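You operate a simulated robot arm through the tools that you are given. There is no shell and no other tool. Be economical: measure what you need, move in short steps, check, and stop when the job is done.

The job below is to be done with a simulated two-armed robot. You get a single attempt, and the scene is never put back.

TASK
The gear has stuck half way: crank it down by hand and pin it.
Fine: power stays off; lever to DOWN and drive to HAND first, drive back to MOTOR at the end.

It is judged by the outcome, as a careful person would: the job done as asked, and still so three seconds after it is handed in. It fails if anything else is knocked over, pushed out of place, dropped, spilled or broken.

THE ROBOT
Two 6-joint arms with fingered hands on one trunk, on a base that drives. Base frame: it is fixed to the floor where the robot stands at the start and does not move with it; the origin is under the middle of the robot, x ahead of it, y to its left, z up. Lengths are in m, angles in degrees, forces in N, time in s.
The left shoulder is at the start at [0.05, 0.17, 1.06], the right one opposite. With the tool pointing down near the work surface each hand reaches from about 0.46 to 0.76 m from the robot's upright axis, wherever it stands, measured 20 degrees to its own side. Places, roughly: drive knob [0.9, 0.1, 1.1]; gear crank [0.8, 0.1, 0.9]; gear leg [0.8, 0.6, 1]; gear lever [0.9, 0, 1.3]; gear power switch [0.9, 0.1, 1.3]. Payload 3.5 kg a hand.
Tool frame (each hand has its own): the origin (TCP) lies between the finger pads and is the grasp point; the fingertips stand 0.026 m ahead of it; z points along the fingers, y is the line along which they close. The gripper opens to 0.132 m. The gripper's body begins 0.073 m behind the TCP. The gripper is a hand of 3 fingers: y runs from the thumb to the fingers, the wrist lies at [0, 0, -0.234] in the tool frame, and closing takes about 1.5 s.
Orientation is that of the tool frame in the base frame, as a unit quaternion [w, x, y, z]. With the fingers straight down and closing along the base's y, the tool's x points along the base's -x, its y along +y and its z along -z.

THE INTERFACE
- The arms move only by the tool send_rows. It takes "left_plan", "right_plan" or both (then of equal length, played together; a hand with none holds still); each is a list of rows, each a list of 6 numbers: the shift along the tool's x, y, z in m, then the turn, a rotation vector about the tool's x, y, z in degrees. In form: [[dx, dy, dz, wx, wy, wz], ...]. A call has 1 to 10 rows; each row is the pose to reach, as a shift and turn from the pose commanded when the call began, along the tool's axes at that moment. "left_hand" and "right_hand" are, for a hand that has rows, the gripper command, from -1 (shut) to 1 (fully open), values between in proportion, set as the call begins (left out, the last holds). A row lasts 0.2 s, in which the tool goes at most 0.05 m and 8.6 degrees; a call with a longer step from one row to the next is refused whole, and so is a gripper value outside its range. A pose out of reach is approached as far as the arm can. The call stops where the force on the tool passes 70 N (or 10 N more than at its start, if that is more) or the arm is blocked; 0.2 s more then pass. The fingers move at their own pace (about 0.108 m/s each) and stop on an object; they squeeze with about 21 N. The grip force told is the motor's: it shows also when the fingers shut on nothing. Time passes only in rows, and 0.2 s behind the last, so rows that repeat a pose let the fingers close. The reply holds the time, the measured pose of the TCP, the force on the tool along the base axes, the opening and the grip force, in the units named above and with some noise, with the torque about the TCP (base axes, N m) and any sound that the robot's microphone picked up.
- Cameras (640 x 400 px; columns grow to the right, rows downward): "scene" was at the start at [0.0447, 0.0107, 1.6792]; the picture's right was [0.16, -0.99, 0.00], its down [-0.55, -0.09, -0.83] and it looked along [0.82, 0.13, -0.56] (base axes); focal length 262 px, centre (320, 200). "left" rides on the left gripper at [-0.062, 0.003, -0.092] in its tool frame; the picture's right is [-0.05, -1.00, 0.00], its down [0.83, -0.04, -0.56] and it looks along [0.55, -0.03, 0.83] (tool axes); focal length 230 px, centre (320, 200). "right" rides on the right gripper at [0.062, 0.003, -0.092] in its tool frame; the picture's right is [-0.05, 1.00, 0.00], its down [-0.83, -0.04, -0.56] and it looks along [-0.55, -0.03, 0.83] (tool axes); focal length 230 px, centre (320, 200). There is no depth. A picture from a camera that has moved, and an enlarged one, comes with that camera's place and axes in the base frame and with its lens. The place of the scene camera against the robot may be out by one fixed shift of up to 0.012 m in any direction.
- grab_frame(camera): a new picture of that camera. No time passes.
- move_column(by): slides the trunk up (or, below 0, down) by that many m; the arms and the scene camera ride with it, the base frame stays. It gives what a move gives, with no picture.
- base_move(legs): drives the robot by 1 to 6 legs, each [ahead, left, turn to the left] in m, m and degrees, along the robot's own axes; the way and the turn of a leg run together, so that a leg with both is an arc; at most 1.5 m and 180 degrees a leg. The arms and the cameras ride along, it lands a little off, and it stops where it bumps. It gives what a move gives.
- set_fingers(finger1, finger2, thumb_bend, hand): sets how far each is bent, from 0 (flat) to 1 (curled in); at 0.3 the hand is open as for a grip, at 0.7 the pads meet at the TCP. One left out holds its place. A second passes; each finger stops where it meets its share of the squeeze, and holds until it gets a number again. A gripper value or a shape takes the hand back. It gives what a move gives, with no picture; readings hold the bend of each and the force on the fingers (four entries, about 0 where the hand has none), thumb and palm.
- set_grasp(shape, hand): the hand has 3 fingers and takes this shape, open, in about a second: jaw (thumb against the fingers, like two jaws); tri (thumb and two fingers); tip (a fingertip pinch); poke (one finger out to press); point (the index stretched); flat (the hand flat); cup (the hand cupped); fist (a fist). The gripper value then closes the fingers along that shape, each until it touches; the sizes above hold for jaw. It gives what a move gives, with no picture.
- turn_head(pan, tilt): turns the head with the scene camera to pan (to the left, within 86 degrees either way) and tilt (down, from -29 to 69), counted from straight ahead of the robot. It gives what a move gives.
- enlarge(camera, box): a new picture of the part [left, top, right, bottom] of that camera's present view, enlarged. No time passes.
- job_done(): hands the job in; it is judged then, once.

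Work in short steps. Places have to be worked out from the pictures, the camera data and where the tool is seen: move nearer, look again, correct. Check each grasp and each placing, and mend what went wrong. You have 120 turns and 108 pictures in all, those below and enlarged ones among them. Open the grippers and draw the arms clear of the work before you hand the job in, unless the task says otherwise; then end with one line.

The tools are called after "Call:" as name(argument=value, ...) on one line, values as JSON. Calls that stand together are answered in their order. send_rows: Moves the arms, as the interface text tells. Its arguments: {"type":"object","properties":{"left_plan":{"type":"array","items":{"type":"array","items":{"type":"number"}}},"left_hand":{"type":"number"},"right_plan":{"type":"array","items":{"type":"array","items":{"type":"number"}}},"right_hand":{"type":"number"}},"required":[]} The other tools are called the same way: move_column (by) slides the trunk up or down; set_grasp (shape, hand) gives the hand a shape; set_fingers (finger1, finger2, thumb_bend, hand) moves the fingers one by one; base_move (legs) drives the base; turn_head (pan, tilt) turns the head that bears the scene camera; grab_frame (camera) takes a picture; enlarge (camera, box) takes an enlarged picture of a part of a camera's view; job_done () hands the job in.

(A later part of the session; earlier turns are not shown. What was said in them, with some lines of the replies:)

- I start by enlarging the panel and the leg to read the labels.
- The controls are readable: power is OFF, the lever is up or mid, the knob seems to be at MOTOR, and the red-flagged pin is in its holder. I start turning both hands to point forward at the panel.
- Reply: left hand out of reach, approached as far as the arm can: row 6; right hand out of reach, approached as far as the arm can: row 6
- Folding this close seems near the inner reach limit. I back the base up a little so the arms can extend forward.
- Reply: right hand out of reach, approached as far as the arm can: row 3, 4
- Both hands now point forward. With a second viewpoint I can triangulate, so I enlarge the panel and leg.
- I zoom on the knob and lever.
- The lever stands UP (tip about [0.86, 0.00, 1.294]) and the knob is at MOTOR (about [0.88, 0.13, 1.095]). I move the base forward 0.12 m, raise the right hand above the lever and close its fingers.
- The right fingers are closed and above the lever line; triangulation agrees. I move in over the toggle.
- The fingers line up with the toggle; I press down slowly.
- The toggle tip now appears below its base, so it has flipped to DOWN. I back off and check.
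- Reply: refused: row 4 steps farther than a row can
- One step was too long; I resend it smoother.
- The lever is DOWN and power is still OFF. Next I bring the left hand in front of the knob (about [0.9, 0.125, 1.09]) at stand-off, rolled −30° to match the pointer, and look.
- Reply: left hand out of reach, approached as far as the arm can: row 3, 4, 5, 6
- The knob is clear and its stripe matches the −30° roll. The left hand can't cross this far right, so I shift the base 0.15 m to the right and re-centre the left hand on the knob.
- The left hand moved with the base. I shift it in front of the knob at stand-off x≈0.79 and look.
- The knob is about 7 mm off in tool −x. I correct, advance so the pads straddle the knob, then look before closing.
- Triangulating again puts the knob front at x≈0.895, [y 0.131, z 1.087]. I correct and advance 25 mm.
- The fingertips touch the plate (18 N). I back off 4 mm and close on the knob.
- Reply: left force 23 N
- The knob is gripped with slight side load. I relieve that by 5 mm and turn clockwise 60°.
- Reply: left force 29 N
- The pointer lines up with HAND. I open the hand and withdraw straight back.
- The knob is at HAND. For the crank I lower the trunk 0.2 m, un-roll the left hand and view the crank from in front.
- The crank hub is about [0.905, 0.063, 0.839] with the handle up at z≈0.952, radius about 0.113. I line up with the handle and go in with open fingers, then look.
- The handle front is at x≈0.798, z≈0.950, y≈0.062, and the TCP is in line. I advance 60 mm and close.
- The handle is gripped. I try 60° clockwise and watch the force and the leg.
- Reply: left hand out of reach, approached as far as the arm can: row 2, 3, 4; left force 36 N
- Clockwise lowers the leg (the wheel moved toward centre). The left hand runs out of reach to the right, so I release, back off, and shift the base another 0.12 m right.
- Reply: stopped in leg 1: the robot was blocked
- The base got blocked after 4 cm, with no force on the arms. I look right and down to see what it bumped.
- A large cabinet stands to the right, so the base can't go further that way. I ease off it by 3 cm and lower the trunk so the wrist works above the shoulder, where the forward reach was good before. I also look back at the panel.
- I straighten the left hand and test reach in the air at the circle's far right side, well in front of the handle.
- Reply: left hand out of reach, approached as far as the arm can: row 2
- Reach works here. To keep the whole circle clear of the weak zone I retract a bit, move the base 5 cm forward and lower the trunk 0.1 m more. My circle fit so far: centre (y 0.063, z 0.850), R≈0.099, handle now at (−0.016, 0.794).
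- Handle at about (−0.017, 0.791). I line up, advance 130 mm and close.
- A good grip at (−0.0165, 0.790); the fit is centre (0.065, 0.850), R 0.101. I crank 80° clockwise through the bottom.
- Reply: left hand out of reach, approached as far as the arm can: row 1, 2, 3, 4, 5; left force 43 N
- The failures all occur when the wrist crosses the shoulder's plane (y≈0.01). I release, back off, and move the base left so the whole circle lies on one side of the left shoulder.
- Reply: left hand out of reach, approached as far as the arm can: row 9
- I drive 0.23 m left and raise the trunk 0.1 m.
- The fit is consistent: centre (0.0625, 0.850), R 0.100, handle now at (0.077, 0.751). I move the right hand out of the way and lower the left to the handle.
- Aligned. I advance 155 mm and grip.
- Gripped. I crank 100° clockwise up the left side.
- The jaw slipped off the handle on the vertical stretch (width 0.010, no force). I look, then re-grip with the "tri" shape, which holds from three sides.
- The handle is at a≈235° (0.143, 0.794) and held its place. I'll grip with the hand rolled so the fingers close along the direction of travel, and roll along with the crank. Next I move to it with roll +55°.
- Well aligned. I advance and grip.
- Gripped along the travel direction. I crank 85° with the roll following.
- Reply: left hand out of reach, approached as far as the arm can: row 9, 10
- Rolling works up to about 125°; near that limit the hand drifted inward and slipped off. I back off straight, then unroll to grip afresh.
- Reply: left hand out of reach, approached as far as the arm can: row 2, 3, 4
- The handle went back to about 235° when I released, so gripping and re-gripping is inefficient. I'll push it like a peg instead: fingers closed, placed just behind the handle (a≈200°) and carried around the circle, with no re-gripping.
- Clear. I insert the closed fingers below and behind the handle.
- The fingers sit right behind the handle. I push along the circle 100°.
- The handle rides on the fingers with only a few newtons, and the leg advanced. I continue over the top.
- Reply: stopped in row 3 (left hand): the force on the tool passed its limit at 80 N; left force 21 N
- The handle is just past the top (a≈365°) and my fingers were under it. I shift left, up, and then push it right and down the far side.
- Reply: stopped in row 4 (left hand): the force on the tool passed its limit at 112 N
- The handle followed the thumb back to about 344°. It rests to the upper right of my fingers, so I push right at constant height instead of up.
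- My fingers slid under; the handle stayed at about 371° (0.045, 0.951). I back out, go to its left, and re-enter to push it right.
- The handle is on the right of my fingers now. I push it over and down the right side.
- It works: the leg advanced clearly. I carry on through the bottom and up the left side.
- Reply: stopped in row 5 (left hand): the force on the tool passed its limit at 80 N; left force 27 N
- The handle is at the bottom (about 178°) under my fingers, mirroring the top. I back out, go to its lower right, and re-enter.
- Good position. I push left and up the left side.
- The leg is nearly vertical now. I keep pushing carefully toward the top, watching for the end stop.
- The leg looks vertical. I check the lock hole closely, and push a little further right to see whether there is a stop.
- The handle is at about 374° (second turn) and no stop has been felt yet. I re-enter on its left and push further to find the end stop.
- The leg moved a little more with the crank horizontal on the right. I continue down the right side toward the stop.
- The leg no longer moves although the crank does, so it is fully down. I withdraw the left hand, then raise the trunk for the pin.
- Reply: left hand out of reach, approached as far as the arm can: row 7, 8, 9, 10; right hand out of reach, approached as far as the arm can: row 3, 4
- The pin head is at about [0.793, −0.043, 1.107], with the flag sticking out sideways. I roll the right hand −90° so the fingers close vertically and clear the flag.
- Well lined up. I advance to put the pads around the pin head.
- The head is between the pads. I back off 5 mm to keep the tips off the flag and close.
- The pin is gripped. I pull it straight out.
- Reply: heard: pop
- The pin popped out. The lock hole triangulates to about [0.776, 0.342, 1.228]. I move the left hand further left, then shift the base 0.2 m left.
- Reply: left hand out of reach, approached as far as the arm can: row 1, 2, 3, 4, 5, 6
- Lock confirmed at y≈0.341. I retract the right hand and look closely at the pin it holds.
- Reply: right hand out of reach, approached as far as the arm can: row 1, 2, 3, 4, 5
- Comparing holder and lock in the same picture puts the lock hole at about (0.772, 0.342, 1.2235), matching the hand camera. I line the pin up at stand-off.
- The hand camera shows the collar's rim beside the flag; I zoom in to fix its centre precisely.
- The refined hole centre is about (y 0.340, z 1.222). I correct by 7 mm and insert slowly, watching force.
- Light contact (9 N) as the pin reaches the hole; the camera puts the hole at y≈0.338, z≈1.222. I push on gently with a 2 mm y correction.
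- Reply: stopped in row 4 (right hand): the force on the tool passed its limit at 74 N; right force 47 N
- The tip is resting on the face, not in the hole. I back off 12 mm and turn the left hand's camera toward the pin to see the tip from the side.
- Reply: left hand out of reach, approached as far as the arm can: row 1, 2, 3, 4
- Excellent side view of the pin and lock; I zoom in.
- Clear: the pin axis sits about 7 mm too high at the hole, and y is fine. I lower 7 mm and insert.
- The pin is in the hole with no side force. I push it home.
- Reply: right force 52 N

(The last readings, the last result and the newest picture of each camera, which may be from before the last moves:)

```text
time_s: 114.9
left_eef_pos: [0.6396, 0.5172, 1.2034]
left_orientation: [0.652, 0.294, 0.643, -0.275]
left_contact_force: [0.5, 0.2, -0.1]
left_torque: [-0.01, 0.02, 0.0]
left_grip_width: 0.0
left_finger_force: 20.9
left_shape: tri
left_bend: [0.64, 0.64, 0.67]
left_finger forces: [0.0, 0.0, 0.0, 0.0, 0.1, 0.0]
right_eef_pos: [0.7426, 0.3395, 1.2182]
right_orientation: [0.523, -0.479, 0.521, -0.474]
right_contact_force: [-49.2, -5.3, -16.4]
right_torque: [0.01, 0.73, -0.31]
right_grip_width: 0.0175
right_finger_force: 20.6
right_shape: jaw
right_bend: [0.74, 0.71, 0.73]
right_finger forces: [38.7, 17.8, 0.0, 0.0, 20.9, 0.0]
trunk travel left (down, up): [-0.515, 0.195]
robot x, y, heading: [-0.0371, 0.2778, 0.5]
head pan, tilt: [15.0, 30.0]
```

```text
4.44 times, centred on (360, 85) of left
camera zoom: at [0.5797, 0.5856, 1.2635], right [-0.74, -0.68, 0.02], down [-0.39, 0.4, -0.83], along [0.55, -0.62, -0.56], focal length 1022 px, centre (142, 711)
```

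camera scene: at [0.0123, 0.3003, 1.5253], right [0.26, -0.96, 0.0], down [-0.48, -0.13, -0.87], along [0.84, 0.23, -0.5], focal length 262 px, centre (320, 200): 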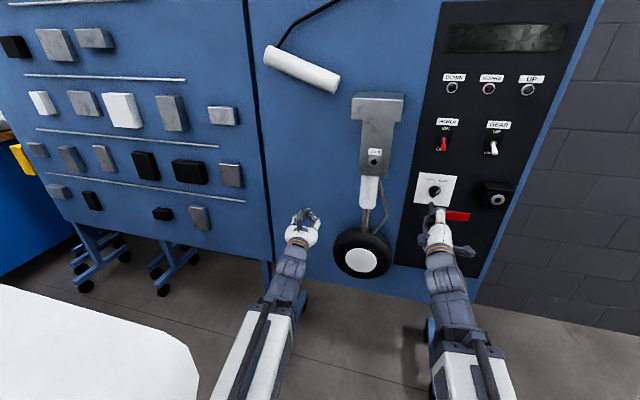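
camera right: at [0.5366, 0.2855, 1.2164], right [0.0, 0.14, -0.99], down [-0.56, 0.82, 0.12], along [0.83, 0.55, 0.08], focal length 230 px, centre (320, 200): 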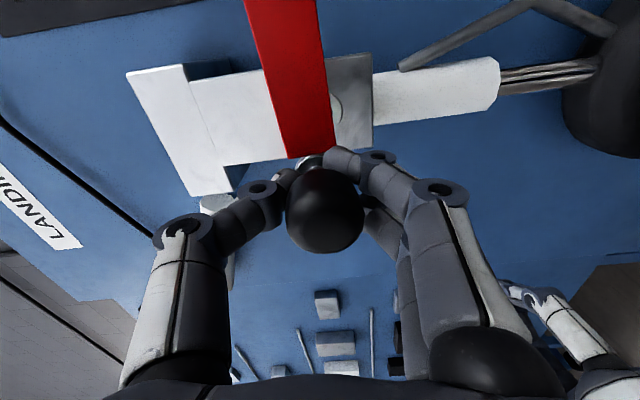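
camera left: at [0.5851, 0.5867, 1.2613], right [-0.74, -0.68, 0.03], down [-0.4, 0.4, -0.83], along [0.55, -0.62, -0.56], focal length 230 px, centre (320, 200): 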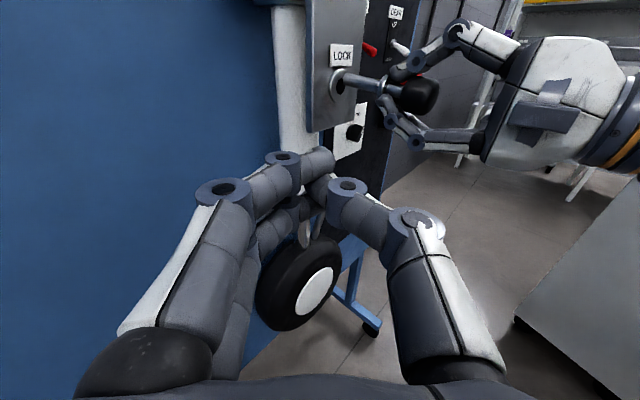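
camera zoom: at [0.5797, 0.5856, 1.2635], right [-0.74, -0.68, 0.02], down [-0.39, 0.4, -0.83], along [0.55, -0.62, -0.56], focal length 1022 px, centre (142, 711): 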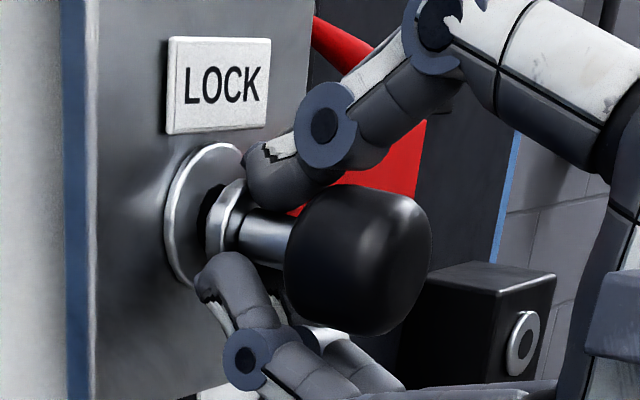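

The fingertips now bear on the collar and the flange is nearly flush. I release, back off, close the fingers and push the head fully home.

Call:
send_rows(right_plan=[[0, 0, -0.004, 0, 0, 0], [0, 0, -0.004, 0, 0, 0], [0, 0, -0.004, 0, 0, 0], [0, 0, -0.004, 0, 0, 0], [0, 0, -0.03, 0, 0, 0], [0, 0, -0.06, 0, 0, 0], [0, -0.003, -0.09, 0, 0, 0]], right_hand=0.2)

Call:
send_rows(right_plan=[[0, 0, 0, 0, 0, 0], [0, 0, 0, 0, 0, 0], [0, 0, 0, 0, 0, 0], [0, 0, 0, 0, 0, 0], [0, 0, 0, 0, 0, 0], [0, 0, 0, 0, 0, 0]], right_hand=-1)

Call:
enlarge(camera="left", box=[290, 30, 470, 150])

```text
time_s: 116.5
left_eef_pos: [0.6456, 0.5171, 1.1996]
left_orientation: [0.651, 0.292, 0.645, -0.275]
left_contact_force: [0.6, -0.5, 0.8]
left_torque: [-0.03, 0.0, -0.05]
left_grip_width: 0.0001
left_finger_force: 20.7
left_shape: tri
left_bend: [0.64, 0.64, 0.67]
left_finger forces: [0.0, 0.0, 0.1, 0.1, 0.0, 0.1]
right_eef_pos: [0.6592, 0.34, 1.2197]
right_orientation: [0.523, -0.48, 0.52, -0.476]
right_contact_force: [0.3, 0.7, 0.3]
right_torque: [-0.04, 0.02, -0.01]
right_grip_width: 0.0787
right_finger_force: 0.1
right_shape: jaw
right_bend: [0.71, 0.71, 0.71]
right_finger forces: [0.1, 0.1, 0.0, 0.0, 0.1, 0.0]
trunk travel left (down, up): [-0.515, 0.195]
robot x, y, heading: [-0.0314, 0.2808, 0.3]
head pan, tilt: [15.0, 30.0]
```

```text
time_s: 117.9
left_eef_pos: [0.6452, 0.5182, 1.1986]
left_orientation: [0.65, 0.292, 0.645, -0.275]
left_contact_force: [0.0, -0.3, -0.2]
left_torque: [0.0, 0.03, -0.01]
left_grip_width: 0.0
left_finger_force: 20.8
left_shape: tri
left_bend: [0.64, 0.64, 0.67]
left_finger forces: [0.0, 0.0, 0.0, 0.1, 0.1, 0.0]
right_eef_pos: [0.6596, 0.3401, 1.2201]
right_orientation: [0.523, -0.48, 0.52, -0.475]
right_contact_force: [0.2, -0.1, 0.1]
right_torque: [0.03, -0.02, -0.04]
right_grip_width: 0.0001
right_finger_force: 20.7
right_shape: jaw
right_bend: [0.63, 0.63, 0.66]
right_finger forces: [0.0, 0.0, 0.0, 0.0, 0.1, 0.1]
trunk travel left (down, up): [-0.515, 0.195]
robot x, y, heading: [-0.0343, 0.2831, 0.3]
head pan, tilt: [15.0, 30.0]
```

```text
3.33 times, centred on (380, 90) of left
camera zoom: at [0.5848, 0.5864, 1.2613], right [-0.73, -0.68, 0.03], down [-0.39, 0.39, -0.83], along [0.55, -0.62, -0.56], focal length 767 px, centre (120, 567)
```

zoom: 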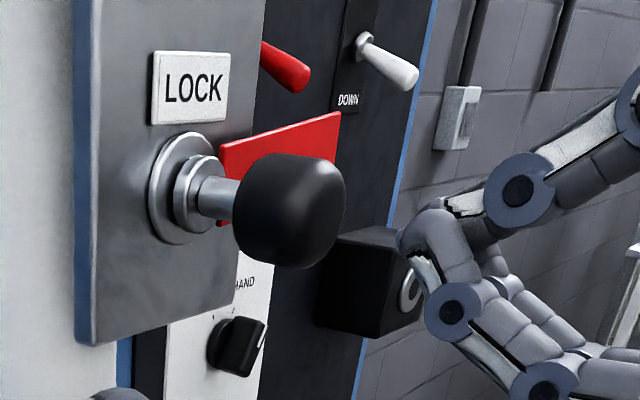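

The pin sits in the lock. I push the head with closed fingertips to seat it.

Call:
send_rows(right_plan=[[0, 0, 0.012, 0, 0, 0], [0, 0, 0.022, 0, 0, 0], [0, 0, 0.03, 0, 0, 0], [0, 0, 0.036, 0, 0, 0], [0, 0, 0.042, 0, 0, 0], [0, 0, 0.046, 0, 0, 0]])

```text
time_s: 119.4
left_eef_pos: [0.6396, 0.5159, 1.2024]
left_orientation: [0.652, 0.294, 0.643, -0.275]
left_contact_force: [-0.9, -1.0, -0.1]
left_torque: [0.01, 0.03, -0.01]
left_grip_width: 0.0001
left_finger_force: 21.1
left_shape: tri
left_bend: [0.64, 0.64, 0.67]
left_finger forces: [0.0, 0.0, 0.1, 0.0, 0.1, 0.1]
right_eef_pos: [0.6944, 0.3387, 1.2242]
right_orientation: [0.526, -0.479, 0.517, -0.476]
right_contact_force: [-43.8, -7.1, -0.1]
right_torque: [-0.01, -0.05, -0.08]
right_grip_width: 0.0
right_finger_force: 21.6
right_shape: jaw
right_bend: [0.7, 0.7, 0.73]
right_finger forces: [0.0, 0.1, 0.0, 0.0, 48.6, 0.0]
trunk travel left (down, up): [-0.515, 0.195]
robot x, y, heading: [-0.0352, 0.2793, 0.3]
head pan, tilt: [15.0, 30.0]
stopped in row 6 (right hand): the force on the tool passed its limit at 74 N (the readings are from after the stop); the commanded pose is now the measured one
```

It was pushed with 74 N until it stopped. I back off and check the seat.

Call:
send_rows(right_plan=[[0, 0, -0.03, 0, 0, 0], [0, 0, -0.06, 0, 0, 0], [0, 0, -0.06, 0, 0, 0]])

Call:
enlarge(camera="left", box=[290, 40, 430, 130])

```text
time_s: 120.2
left_eef_pos: [0.6465, 0.5179, 1.1996]
left_orientation: [0.651, 0.292, 0.645, -0.275]
left_contact_force: [0.4, -0.2, -0.8]
left_torque: [0.0, 0.0, -0.03]
left_grip_width: 0.0
left_finger_force: 20.6
left_shape: tri
left_bend: [0.64, 0.64, 0.67]
left_finger forces: [0.1, 0.0, 0.1, 0.0, 0.0, 0.0]
right_eef_pos: [0.6421, 0.3375, 1.2185]
right_orientation: [0.523, -0.481, 0.52, -0.475]
right_contact_force: [-0.6, 0.1, -0.2]
right_torque: [-0.02, 0.02, -0.01]
right_grip_width: 0.0
right_finger_force: 20.8
right_shape: jaw
right_bend: [0.67, 0.67, 0.68]
right_finger forces: [0.0, 0.0, 0.0, 0.0, 0.1, 0.1]
trunk travel left (down, up): [-0.515, 0.195]
robot x, y, heading: [-0.0347, 0.2796, 0.4]
head pan, tilt: [15.0, 30.0]
```

```text
4.44 times, centred on (360, 85) of left
camera zoom: at [0.5838, 0.5862, 1.2614], right [-0.74, -0.68, 0.03], down [-0.39, 0.4, -0.83], along [0.55, -0.62, -0.56], focal length 1022 px, centre (142, 711)
```

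zoom: 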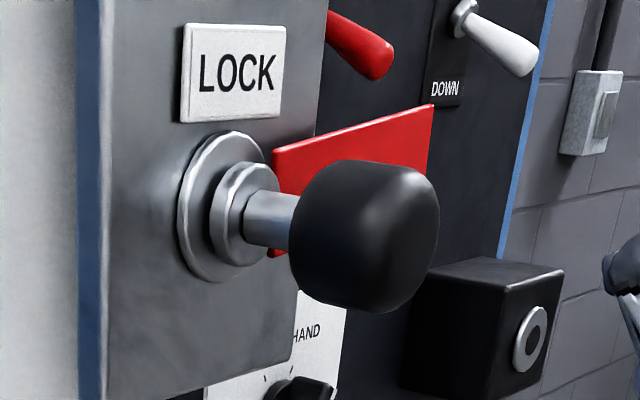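

The pin is fully seated with its flange flush. Next is the knob back to MOTOR. I first lower and un-yaw the left hand so it clears the pin, then shift the base 0.2 m right.

Call:
send_rows(left_plan=[[0.02, 0.0, -0.015, -8, 0, 0], [0.045, 0.0, -0.03, -16, 0, 0], [0.07, 0.0, -0.04, -24, 0, 0], [0.095, 0, -0.04, -32, 0, 0], [0.12, 0, -0.04, -40, 0, 0], [0.145, 0, -0.04, -48, 0, 0]])

Call:
base_move(legs=[[0, -0.2, 0]])

Call:
send_rows(right_plan=[[0.002, 0.013, -0.005, 0, 0, 8.5], [0.004, 0.026, -0.01, 0, 0, 17], [0.006, 0.039, -0.01, 0, 0, 25.5], [0.008, 0.052, -0.01, 0, 0, 34], [0.01, 0.065, -0.01, 0, 0, 42.5], [0.012, 0.078, -0.01, 0, 0, 51], [0.014, 0.091, -0.01, 0, 0, 59.5], [0.016, 0.104, -0.01, 0, 0, 68], [0.018, 0.117, -0.01, 0, 0, 76.5], [0.019, 0.129, -0.01, 0, 0, 85]], right_hand=0.1)

Call:
send_rows(right_plan=[[0, 0, 0, 0, 0, 8.5], [0, 0, 0, 0, 0, 17], [0, 0, 0, 0, 0, 25.5], [0, 0, 0, 0, 0, 30], [0, 0, 0, 0, 0, 30]])

Call:
grab_frame(camera="right")

```text
time_s: 121.6
left_eef_pos: [0.6581, 0.561, 1.0575]
left_orientation: [0.713, 0.002, 0.701, 0.011]
left_contact_force: [0.4, 0.2, -0.8]
left_torque: [0.02, 0.01, -0.01]
left_grip_width: 0.0001
left_finger_force: 21.1
left_shape: tri
left_bend: [0.64, 0.64, 0.67]
left_finger forces: [0.1, 0.0, 0.0, 0.1, 0.0, 0.1]
left hand out of reach, approached as far as the arm can: row 4, 5, 6
right_eef_pos: [0.6414, 0.3383, 1.2193]
right_orientation: [0.522, -0.481, 0.52, -0.475]
right_contact_force: [0.3, 0.6, -0.1]
right_torque: [0.02, 0.04, 0.04]
right_grip_width: 0.0
right_finger_force: 21.1
right_shape: jaw
right_bend: [0.67, 0.67, 0.68]
right_finger forces: [0.1, 0.0, 0.1, 0.0, 0.0, 0.1]
trunk travel left (down, up): [-0.515, 0.195]
robot x, y, heading: [-0.0366, 0.2787, 0.1]
head pan, tilt: [15.0, 30.0]
```

```text
time_s: 123.2
left_eef_pos: [0.6586, 0.3547, 1.0567]
left_orientation: [0.713, 0.004, 0.701, 0.011]
left_contact_force: [0.3, 0.3, -0.9]
left_torque: [-0.02, 0.0, -0.01]
left_grip_width: 0.0001
left_finger_force: 20.3
left_shape: tri
left_bend: [0.64, 0.64, 0.67]
left_finger forces: [0.0, 0.1, 0.0, 0.0, 0.0, 0.0]
right_eef_pos: [0.6433, 0.133, 1.2197]
right_orientation: [0.522, -0.479, 0.52, -0.477]
right_contact_force: [-0.7, 0.7, 0.5]
right_torque: [0.0, -0.03, 0.02]
right_grip_width: 0.0
right_finger_force: 20.9
right_shape: jaw
right_bend: [0.67, 0.67, 0.68]
right_finger forces: [0.0, 0.0, 0.0, 0.0, 0.1, 0.0]
trunk travel left (down, up): [-0.515, 0.195]
robot x, y, heading: [-0.0353, 0.0791, 0.1]
head pan, tilt: [15.0, 30.0]
```

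```text
time_s: 125.4
left_eef_pos: [0.6592, 0.3544, 1.0575]
left_orientation: [0.713, 0.005, 0.701, 0.009]
left_contact_force: [-0.5, 0.3, 0.7]
left_torque: [-0.02, -0.06, -0.01]
left_grip_width: 0.0
left_finger_force: 21.0
left_shape: tri
left_bend: [0.64, 0.64, 0.67]
left_finger forces: [0.0, 0.0, 0.1, 0.0, 0.0, 0.1]
right_eef_pos: [0.6327, 0.1256, 1.0887]
right_orientation: [0.707, -0.001, 0.707, 0.002]
right_contact_force: [-0.2, 0.6, 0.4]
right_torque: [0.0, 0.0, -0.03]
right_grip_width: 0.0724
right_finger_force: 0.0
right_shape: jaw
right_bend: [0.72, 0.72, 0.7]
right_finger forces: [0.0, 0.1, 0.1, 0.1, 0.0, 0.0]
trunk travel left (down, up): [-0.515, 0.195]
robot x, y, heading: [-0.0312, 0.0748, -0.0]
head pan, tilt: [15.0, 30.0]
```

```text
time_s: 126.6
left_eef_pos: [0.6585, 0.3544, 1.057]
left_orientation: [0.713, 0.005, 0.701, 0.009]
left_contact_force: [0.2, 0.3, 0.3]
left_torque: [0.0, 0.01, -0.02]
left_grip_width: 0.0
left_finger_force: 21.1
left_shape: tri
left_bend: [0.64, 0.64, 0.67]
left_finger forces: [0.0, 0.0, 0.0, 0.1, 0.0, 0.0]
right_eef_pos: [0.6325, 0.1252, 1.0884]
right_orientation: [0.682, 0.183, 0.683, 0.186]
right_contact_force: [0.3, -0.5, 0.0]
right_torque: [-0.03, -0.01, 0.01]
right_grip_width: 0.0721
right_finger_force: 0.1
right_shape: jaw
right_bend: [0.72, 0.72, 0.7]
right_finger forces: [0.0, 0.0, 0.0, 0.0, 0.0, 0.0]
trunk travel left (down, up): [-0.515, 0.195]
robot x, y, heading: [-0.0335, 0.0757, -0.1]
head pan, tilt: [15.0, 30.0]
```

```text
5 pictures are left
camera right: at [0.5404, 0.1575, 1.0371], right [0.0, 0.84, 0.55], down [-0.55, -0.46, 0.7], along [0.83, -0.3, 0.46], focal length 230 px, centre (320, 200)
```

right: 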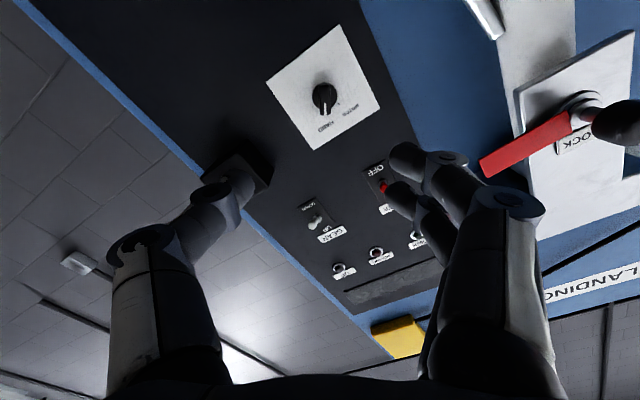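

The knob is at about (0.131, 1.088), aligned with the +30° hand roll. I advance the right hand around it.

Call:
send_rows(right_plan=[[0.0032, 0.0028, 0.045, 0, 0, 0], [0.0032, 0.0028, 0.09, 0, 0, 0], [0.0032, 0.0028, 0.135, 0, 0, 0], [0.0032, 0.0028, 0.18, 0, 0, 0], [0.0032, 0.0028, 0.215, 0, 0, 0], [0.0032, 0.0028, 0.232, 0, 0, 0], [0.0032, 0.0028, 0.239, 0, 0, 0]])

Call:
grab_frame(camera="right")

```text
time_s: 128.2
left_eef_pos: [0.6598, 0.355, 1.057]
left_orientation: [0.713, 0.005, 0.701, 0.009]
left_contact_force: [0.4, 0.6, -0.3]
left_torque: [0.0, -0.01, -0.01]
left_grip_width: 0.0
left_finger_force: 21.0
left_shape: tri
left_bend: [0.64, 0.64, 0.67]
left_finger forces: [0.1, 0.1, 0.0, 0.0, 0.0, 0.0]
right_eef_pos: [0.8727, 0.131, 1.0866]
right_orientation: [0.682, 0.182, 0.684, 0.184]
right_contact_force: [-0.4, -0.4, -0.4]
right_torque: [-0.02, -0.05, 0.0]
right_grip_width: 0.0725
right_finger_force: 0.1
right_shape: jaw
right_bend: [0.72, 0.72, 0.7]
right_finger forces: [0.1, 0.0, 0.0, 0.1, 0.1, 0.0]
trunk travel left (down, up): [-0.515, 0.195]
robot x, y, heading: [-0.0347, 0.0816, -0.1]
head pan, tilt: [15.0, 30.0]
```

```text
4 pictures are left
camera right: at [0.7805, 0.1628, 1.0365], right [0.0, 0.84, 0.54], down [-0.55, -0.46, 0.7], along [0.83, -0.3, 0.46], focal length 230 px, centre (320, 200)
```

right: 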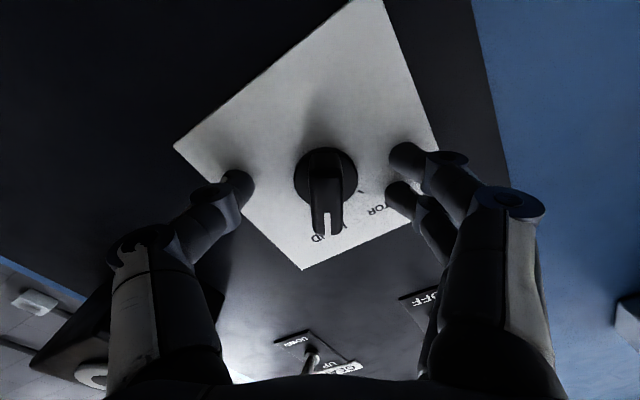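

Well centred on the knob. I close, then turn counter-clockwise 60°.

Call:
send_rows(right_plan=[[0, 0, 0, 0, 0, 0], [0, 0, 0, 0, 0, 0], [0, 0, 0, 0, 0, 0], [0, 0, 0, 0, 0, 0], [0, 0, 0, 0, 0, 0]], right_hand=-1)

Call:
send_rows(right_plan=[[0, 0, 0, 0, 0, -8], [0, 0, 0, 0, 0, -16], [0, 0, 0, 0, 0, -24], [0, 0, 0, 0, 0, -32], [0, 0, 0, 0, 0, -40], [0, 0, 0, 0, 0, -48], [0, 0, 0, 0, 0, -56], [0, 0, 0, 0, 0, -62], [0, 0, 0, 0, 0, -62]])

Call:
grab_frame(camera="right")

```text
time_s: 129.4
left_eef_pos: [0.6598, 0.3553, 1.058]
left_orientation: [0.713, 0.004, 0.701, 0.01]
left_contact_force: [0.3, -0.2, 0.3]
left_torque: [0.0, -0.03, 0.04]
left_grip_width: 0.0
left_finger_force: 20.9
left_shape: tri
left_bend: [0.64, 0.64, 0.67]
left_finger forces: [0.0, 0.0, 0.0, 0.0, 0.0, 0.0]
right_eef_pos: [0.8736, 0.1304, 1.0868]
right_orientation: [0.682, 0.182, 0.684, 0.184]
right_contact_force: [3.3, 0.3, 1.1]
right_torque: [0.0, 0.0, 0.01]
right_grip_width: 0.011
right_finger_force: 21.0
right_shape: jaw
right_bend: [0.72, 0.72, 0.7]
right_finger forces: [9.3, 9.5, 0.0, 0.1, 18.2, 0.1]
trunk travel left (down, up): [-0.515, 0.195]
robot x, y, heading: [-0.0321, 0.076, -0.1]
head pan, tilt: [15.0, 30.0]
```

```text
time_s: 131.4
left_eef_pos: [0.6587, 0.3543, 1.0576]
left_orientation: [0.713, 0.004, 0.701, 0.008]
left_contact_force: [0.3, -0.3, -0.1]
left_torque: [0.03, -0.01, 0.0]
left_grip_width: 0.0001
left_finger_force: 20.4
left_shape: tri
left_bend: [0.64, 0.64, 0.67]
left_finger forces: [0.0, 0.1, 0.1, 0.0, 0.0, 0.0]
right_eef_pos: [0.8719, 0.1309, 1.0884]
right_orientation: [0.68, -0.197, 0.679, -0.194]
right_contact_force: [13.9, 1.2, 18.0]
right_torque: [0.0, -0.31, 0.05]
right_grip_width: 0.009
right_finger_force: 21.5
right_shape: jaw
right_bend: [0.72, 0.72, 0.7]
right_finger forces: [7.4, 6.7, 0.1, 0.0, 21.6, 0.0]
trunk travel left (down, up): [-0.515, 0.195]
robot x, y, heading: [-0.0317, 0.0754, 0.1]
head pan, tilt: [15.0, 30.0]
```

```text
3 pictures are left
camera right: at [0.7788, 0.1003, 1.0346], right [0.0, 0.87, -0.49], down [-0.56, 0.4, 0.73], along [0.83, 0.27, 0.49], focal length 230 px, centre (320, 200)
```

right: 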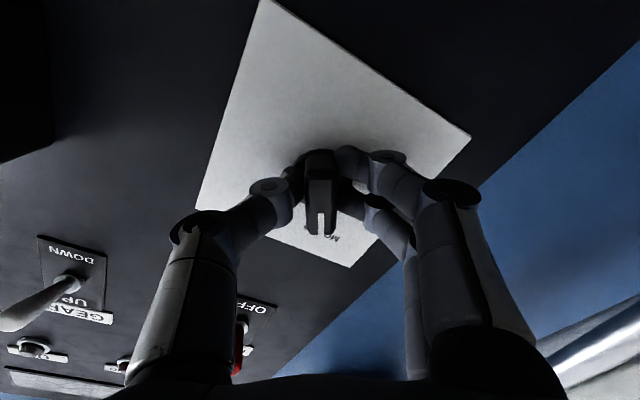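

The pointer has turned to MOTOR with the hand. I open and withdraw straight back.

Call:
send_rows(right_plan=[[0, 0, 0, 0, 0, 0], [0, 0, 0, 0, 0, 0], [0, 0, 0, 0, 0, 0], [0, 0, -0.04, 0, 0, 0], [0, 0, -0.085, 0, 0, 0], [0, 0, -0.13, 0, 0, 0], [0, 0, -0.175, 0, 0, 0], [0, 0, -0.21, 0, 0, 0]], right_hand=0.6)

Call:
base_move(legs=[[-0.25, 0, 0]])

Call:
enlarge(camera="scene", box=[240, 60, 480, 290])

```text
time_s: 133.2
left_eef_pos: [0.6596, 0.355, 1.0579]
left_orientation: [0.713, 0.003, 0.701, 0.01]
left_contact_force: [0.3, 0.3, 0.6]
left_torque: [0.0, -0.03, 0.0]
left_grip_width: 0.0
left_finger_force: 20.8
left_shape: tri
left_bend: [0.64, 0.64, 0.67]
left_finger forces: [0.1, 0.1, 0.2, 0.0, 0.0, 0.1]
right_eef_pos: [0.6599, 0.1262, 1.0885]
right_orientation: [0.68, -0.196, 0.68, -0.194]
right_contact_force: [0.7, -0.2, -0.5]
right_torque: [-0.01, -0.02, -0.02]
right_grip_width: 0.1056
right_finger_force: 0.0
right_shape: jaw
right_bend: [0.59, 0.59, 0.56]
right_finger forces: [0.0, 0.0, 0.0, 0.0, 0.0, 0.1]
trunk travel left (down, up): [-0.515, 0.195]
robot x, y, heading: [-0.0352, 0.0782, 0.0]
head pan, tilt: [15.0, 30.0]
```

```text
time_s: 135.0
left_eef_pos: [0.4119, 0.3558, 1.0572]
left_orientation: [0.713, 0.003, 0.701, 0.01]
left_contact_force: [0.1, -0.2, -0.6]
left_torque: [0.01, 0.05, 0.03]
left_grip_width: 0.0001
left_finger_force: 21.1
left_shape: tri
left_bend: [0.64, 0.64, 0.67]
left_finger forces: [0.0, 0.0, 0.0, 0.1, 0.0, 0.0]
right_eef_pos: [0.4144, 0.1277, 1.0881]
right_orientation: [0.68, -0.198, 0.679, -0.192]
right_contact_force: [0.9, -0.3, -0.2]
right_torque: [0.03, 0.01, 0.03]
right_grip_width: 0.1057
right_finger_force: 0.2
right_shape: jaw
right_bend: [0.59, 0.59, 0.56]
right_finger forces: [0.1, 0.1, 0.0, 0.0, 0.0, 0.1]
trunk travel left (down, up): [-0.515, 0.195]
robot x, y, heading: [-0.2826, 0.0748, 0.3]
head pan, tilt: [15.0, 30.0]
```

```text
1.74 times, centred on (360, 175) of scene
camera zoom: at [-0.2363, 0.0963, 1.5254], right [0.26, -0.97, 0.0], down [-0.48, -0.13, -0.87], along [0.84, 0.23, -0.5], focal length 455 px, centre (250, 244)
```

zoom: 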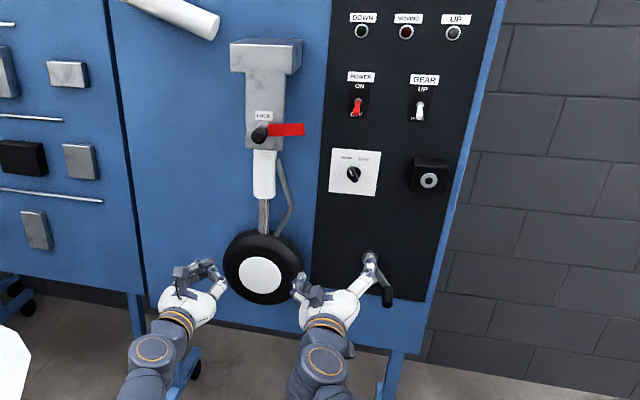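

The leg is down and pinned, power is OFF and the lever is DOWN. I zoom on the knob to confirm MOTOR and open the left hand.

Call:
enlarge(camera="scene", box=[350, 90, 430, 180])

Call:
send_rows(left_plan=[[0, 0, 0, 0, 0, 0], [0, 0, 0, 0, 0, 0], [0, 0, 0, 0, 0, 0], [0, 0, 0, 0, 0, 0]], left_hand=1, right_plan=[[0, 0, 0, 0, 0, 0], [0, 0, 0, 0, 0, 0], [0, 0, 0, 0, 0, 0], [0, 0, 0, 0, 0, 0]], right_hand=1)

```text
4.44 times, centred on (390, 135) of scene
camera zoom: at [-0.2363, 0.0963, 1.5254], right [0.26, -0.97, 0.0], down [-0.48, -0.13, -0.87], along [0.84, 0.23, -0.5], focal length 1164 px, centre (9, 489)
```

zoom: 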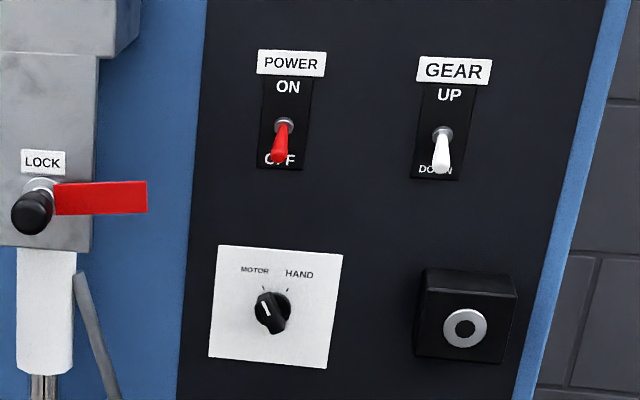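

```text
time_s: 136.0
left_eef_pos: [0.4106, 0.3556, 1.0576]
left_orientation: [0.713, 0.003, 0.701, 0.011]
left_contact_force: [0.0, -0.2, 0.0]
left_torque: [-0.02, 0.01, 0.03]
left_grip_width: 0.1318
left_finger_force: 0.1
left_shape: tri
left_bend: [0.3, 0.3, 0.3]
left_finger forces: [0.0, 0.0, 0.1, 0.0, 0.1, 0.1]
right_eef_pos: [0.4134, 0.1286, 1.0885]
right_orientation: [0.68, -0.197, 0.679, -0.192]
right_contact_force: [0.8, -0.3, -0.2]
right_torque: [-0.03, -0.01, -0.02]
right_grip_width: 0.1318
right_finger_force: 0.1
right_shape: jaw
right_bend: [0.3, 0.3, 0.3]
right_finger forces: [0.0, 0.0, 0.0, 0.0, 0.0, 0.0]
trunk travel left (down, up): [-0.515, 0.195]
robot x, y, heading: [-0.2822, 0.0763, 0.4]
head pan, tilt: [15.0, 30.0]
```

The knob points to MOTOR, the lever is DOWN, power is OFF, the pin is in the lock, and the arms are clear with hands open. I hand it in.

Call:
job_done()

```text
The job is handed in.
```

The gear is cranked fully down and pinned at LOCK; the lever is at DOWN, the drive is back at MOTOR, and power stayed off throughout. During one move the base bumped the large cabinet to the robot's right; it stopped there and I backed it off 3 cm.
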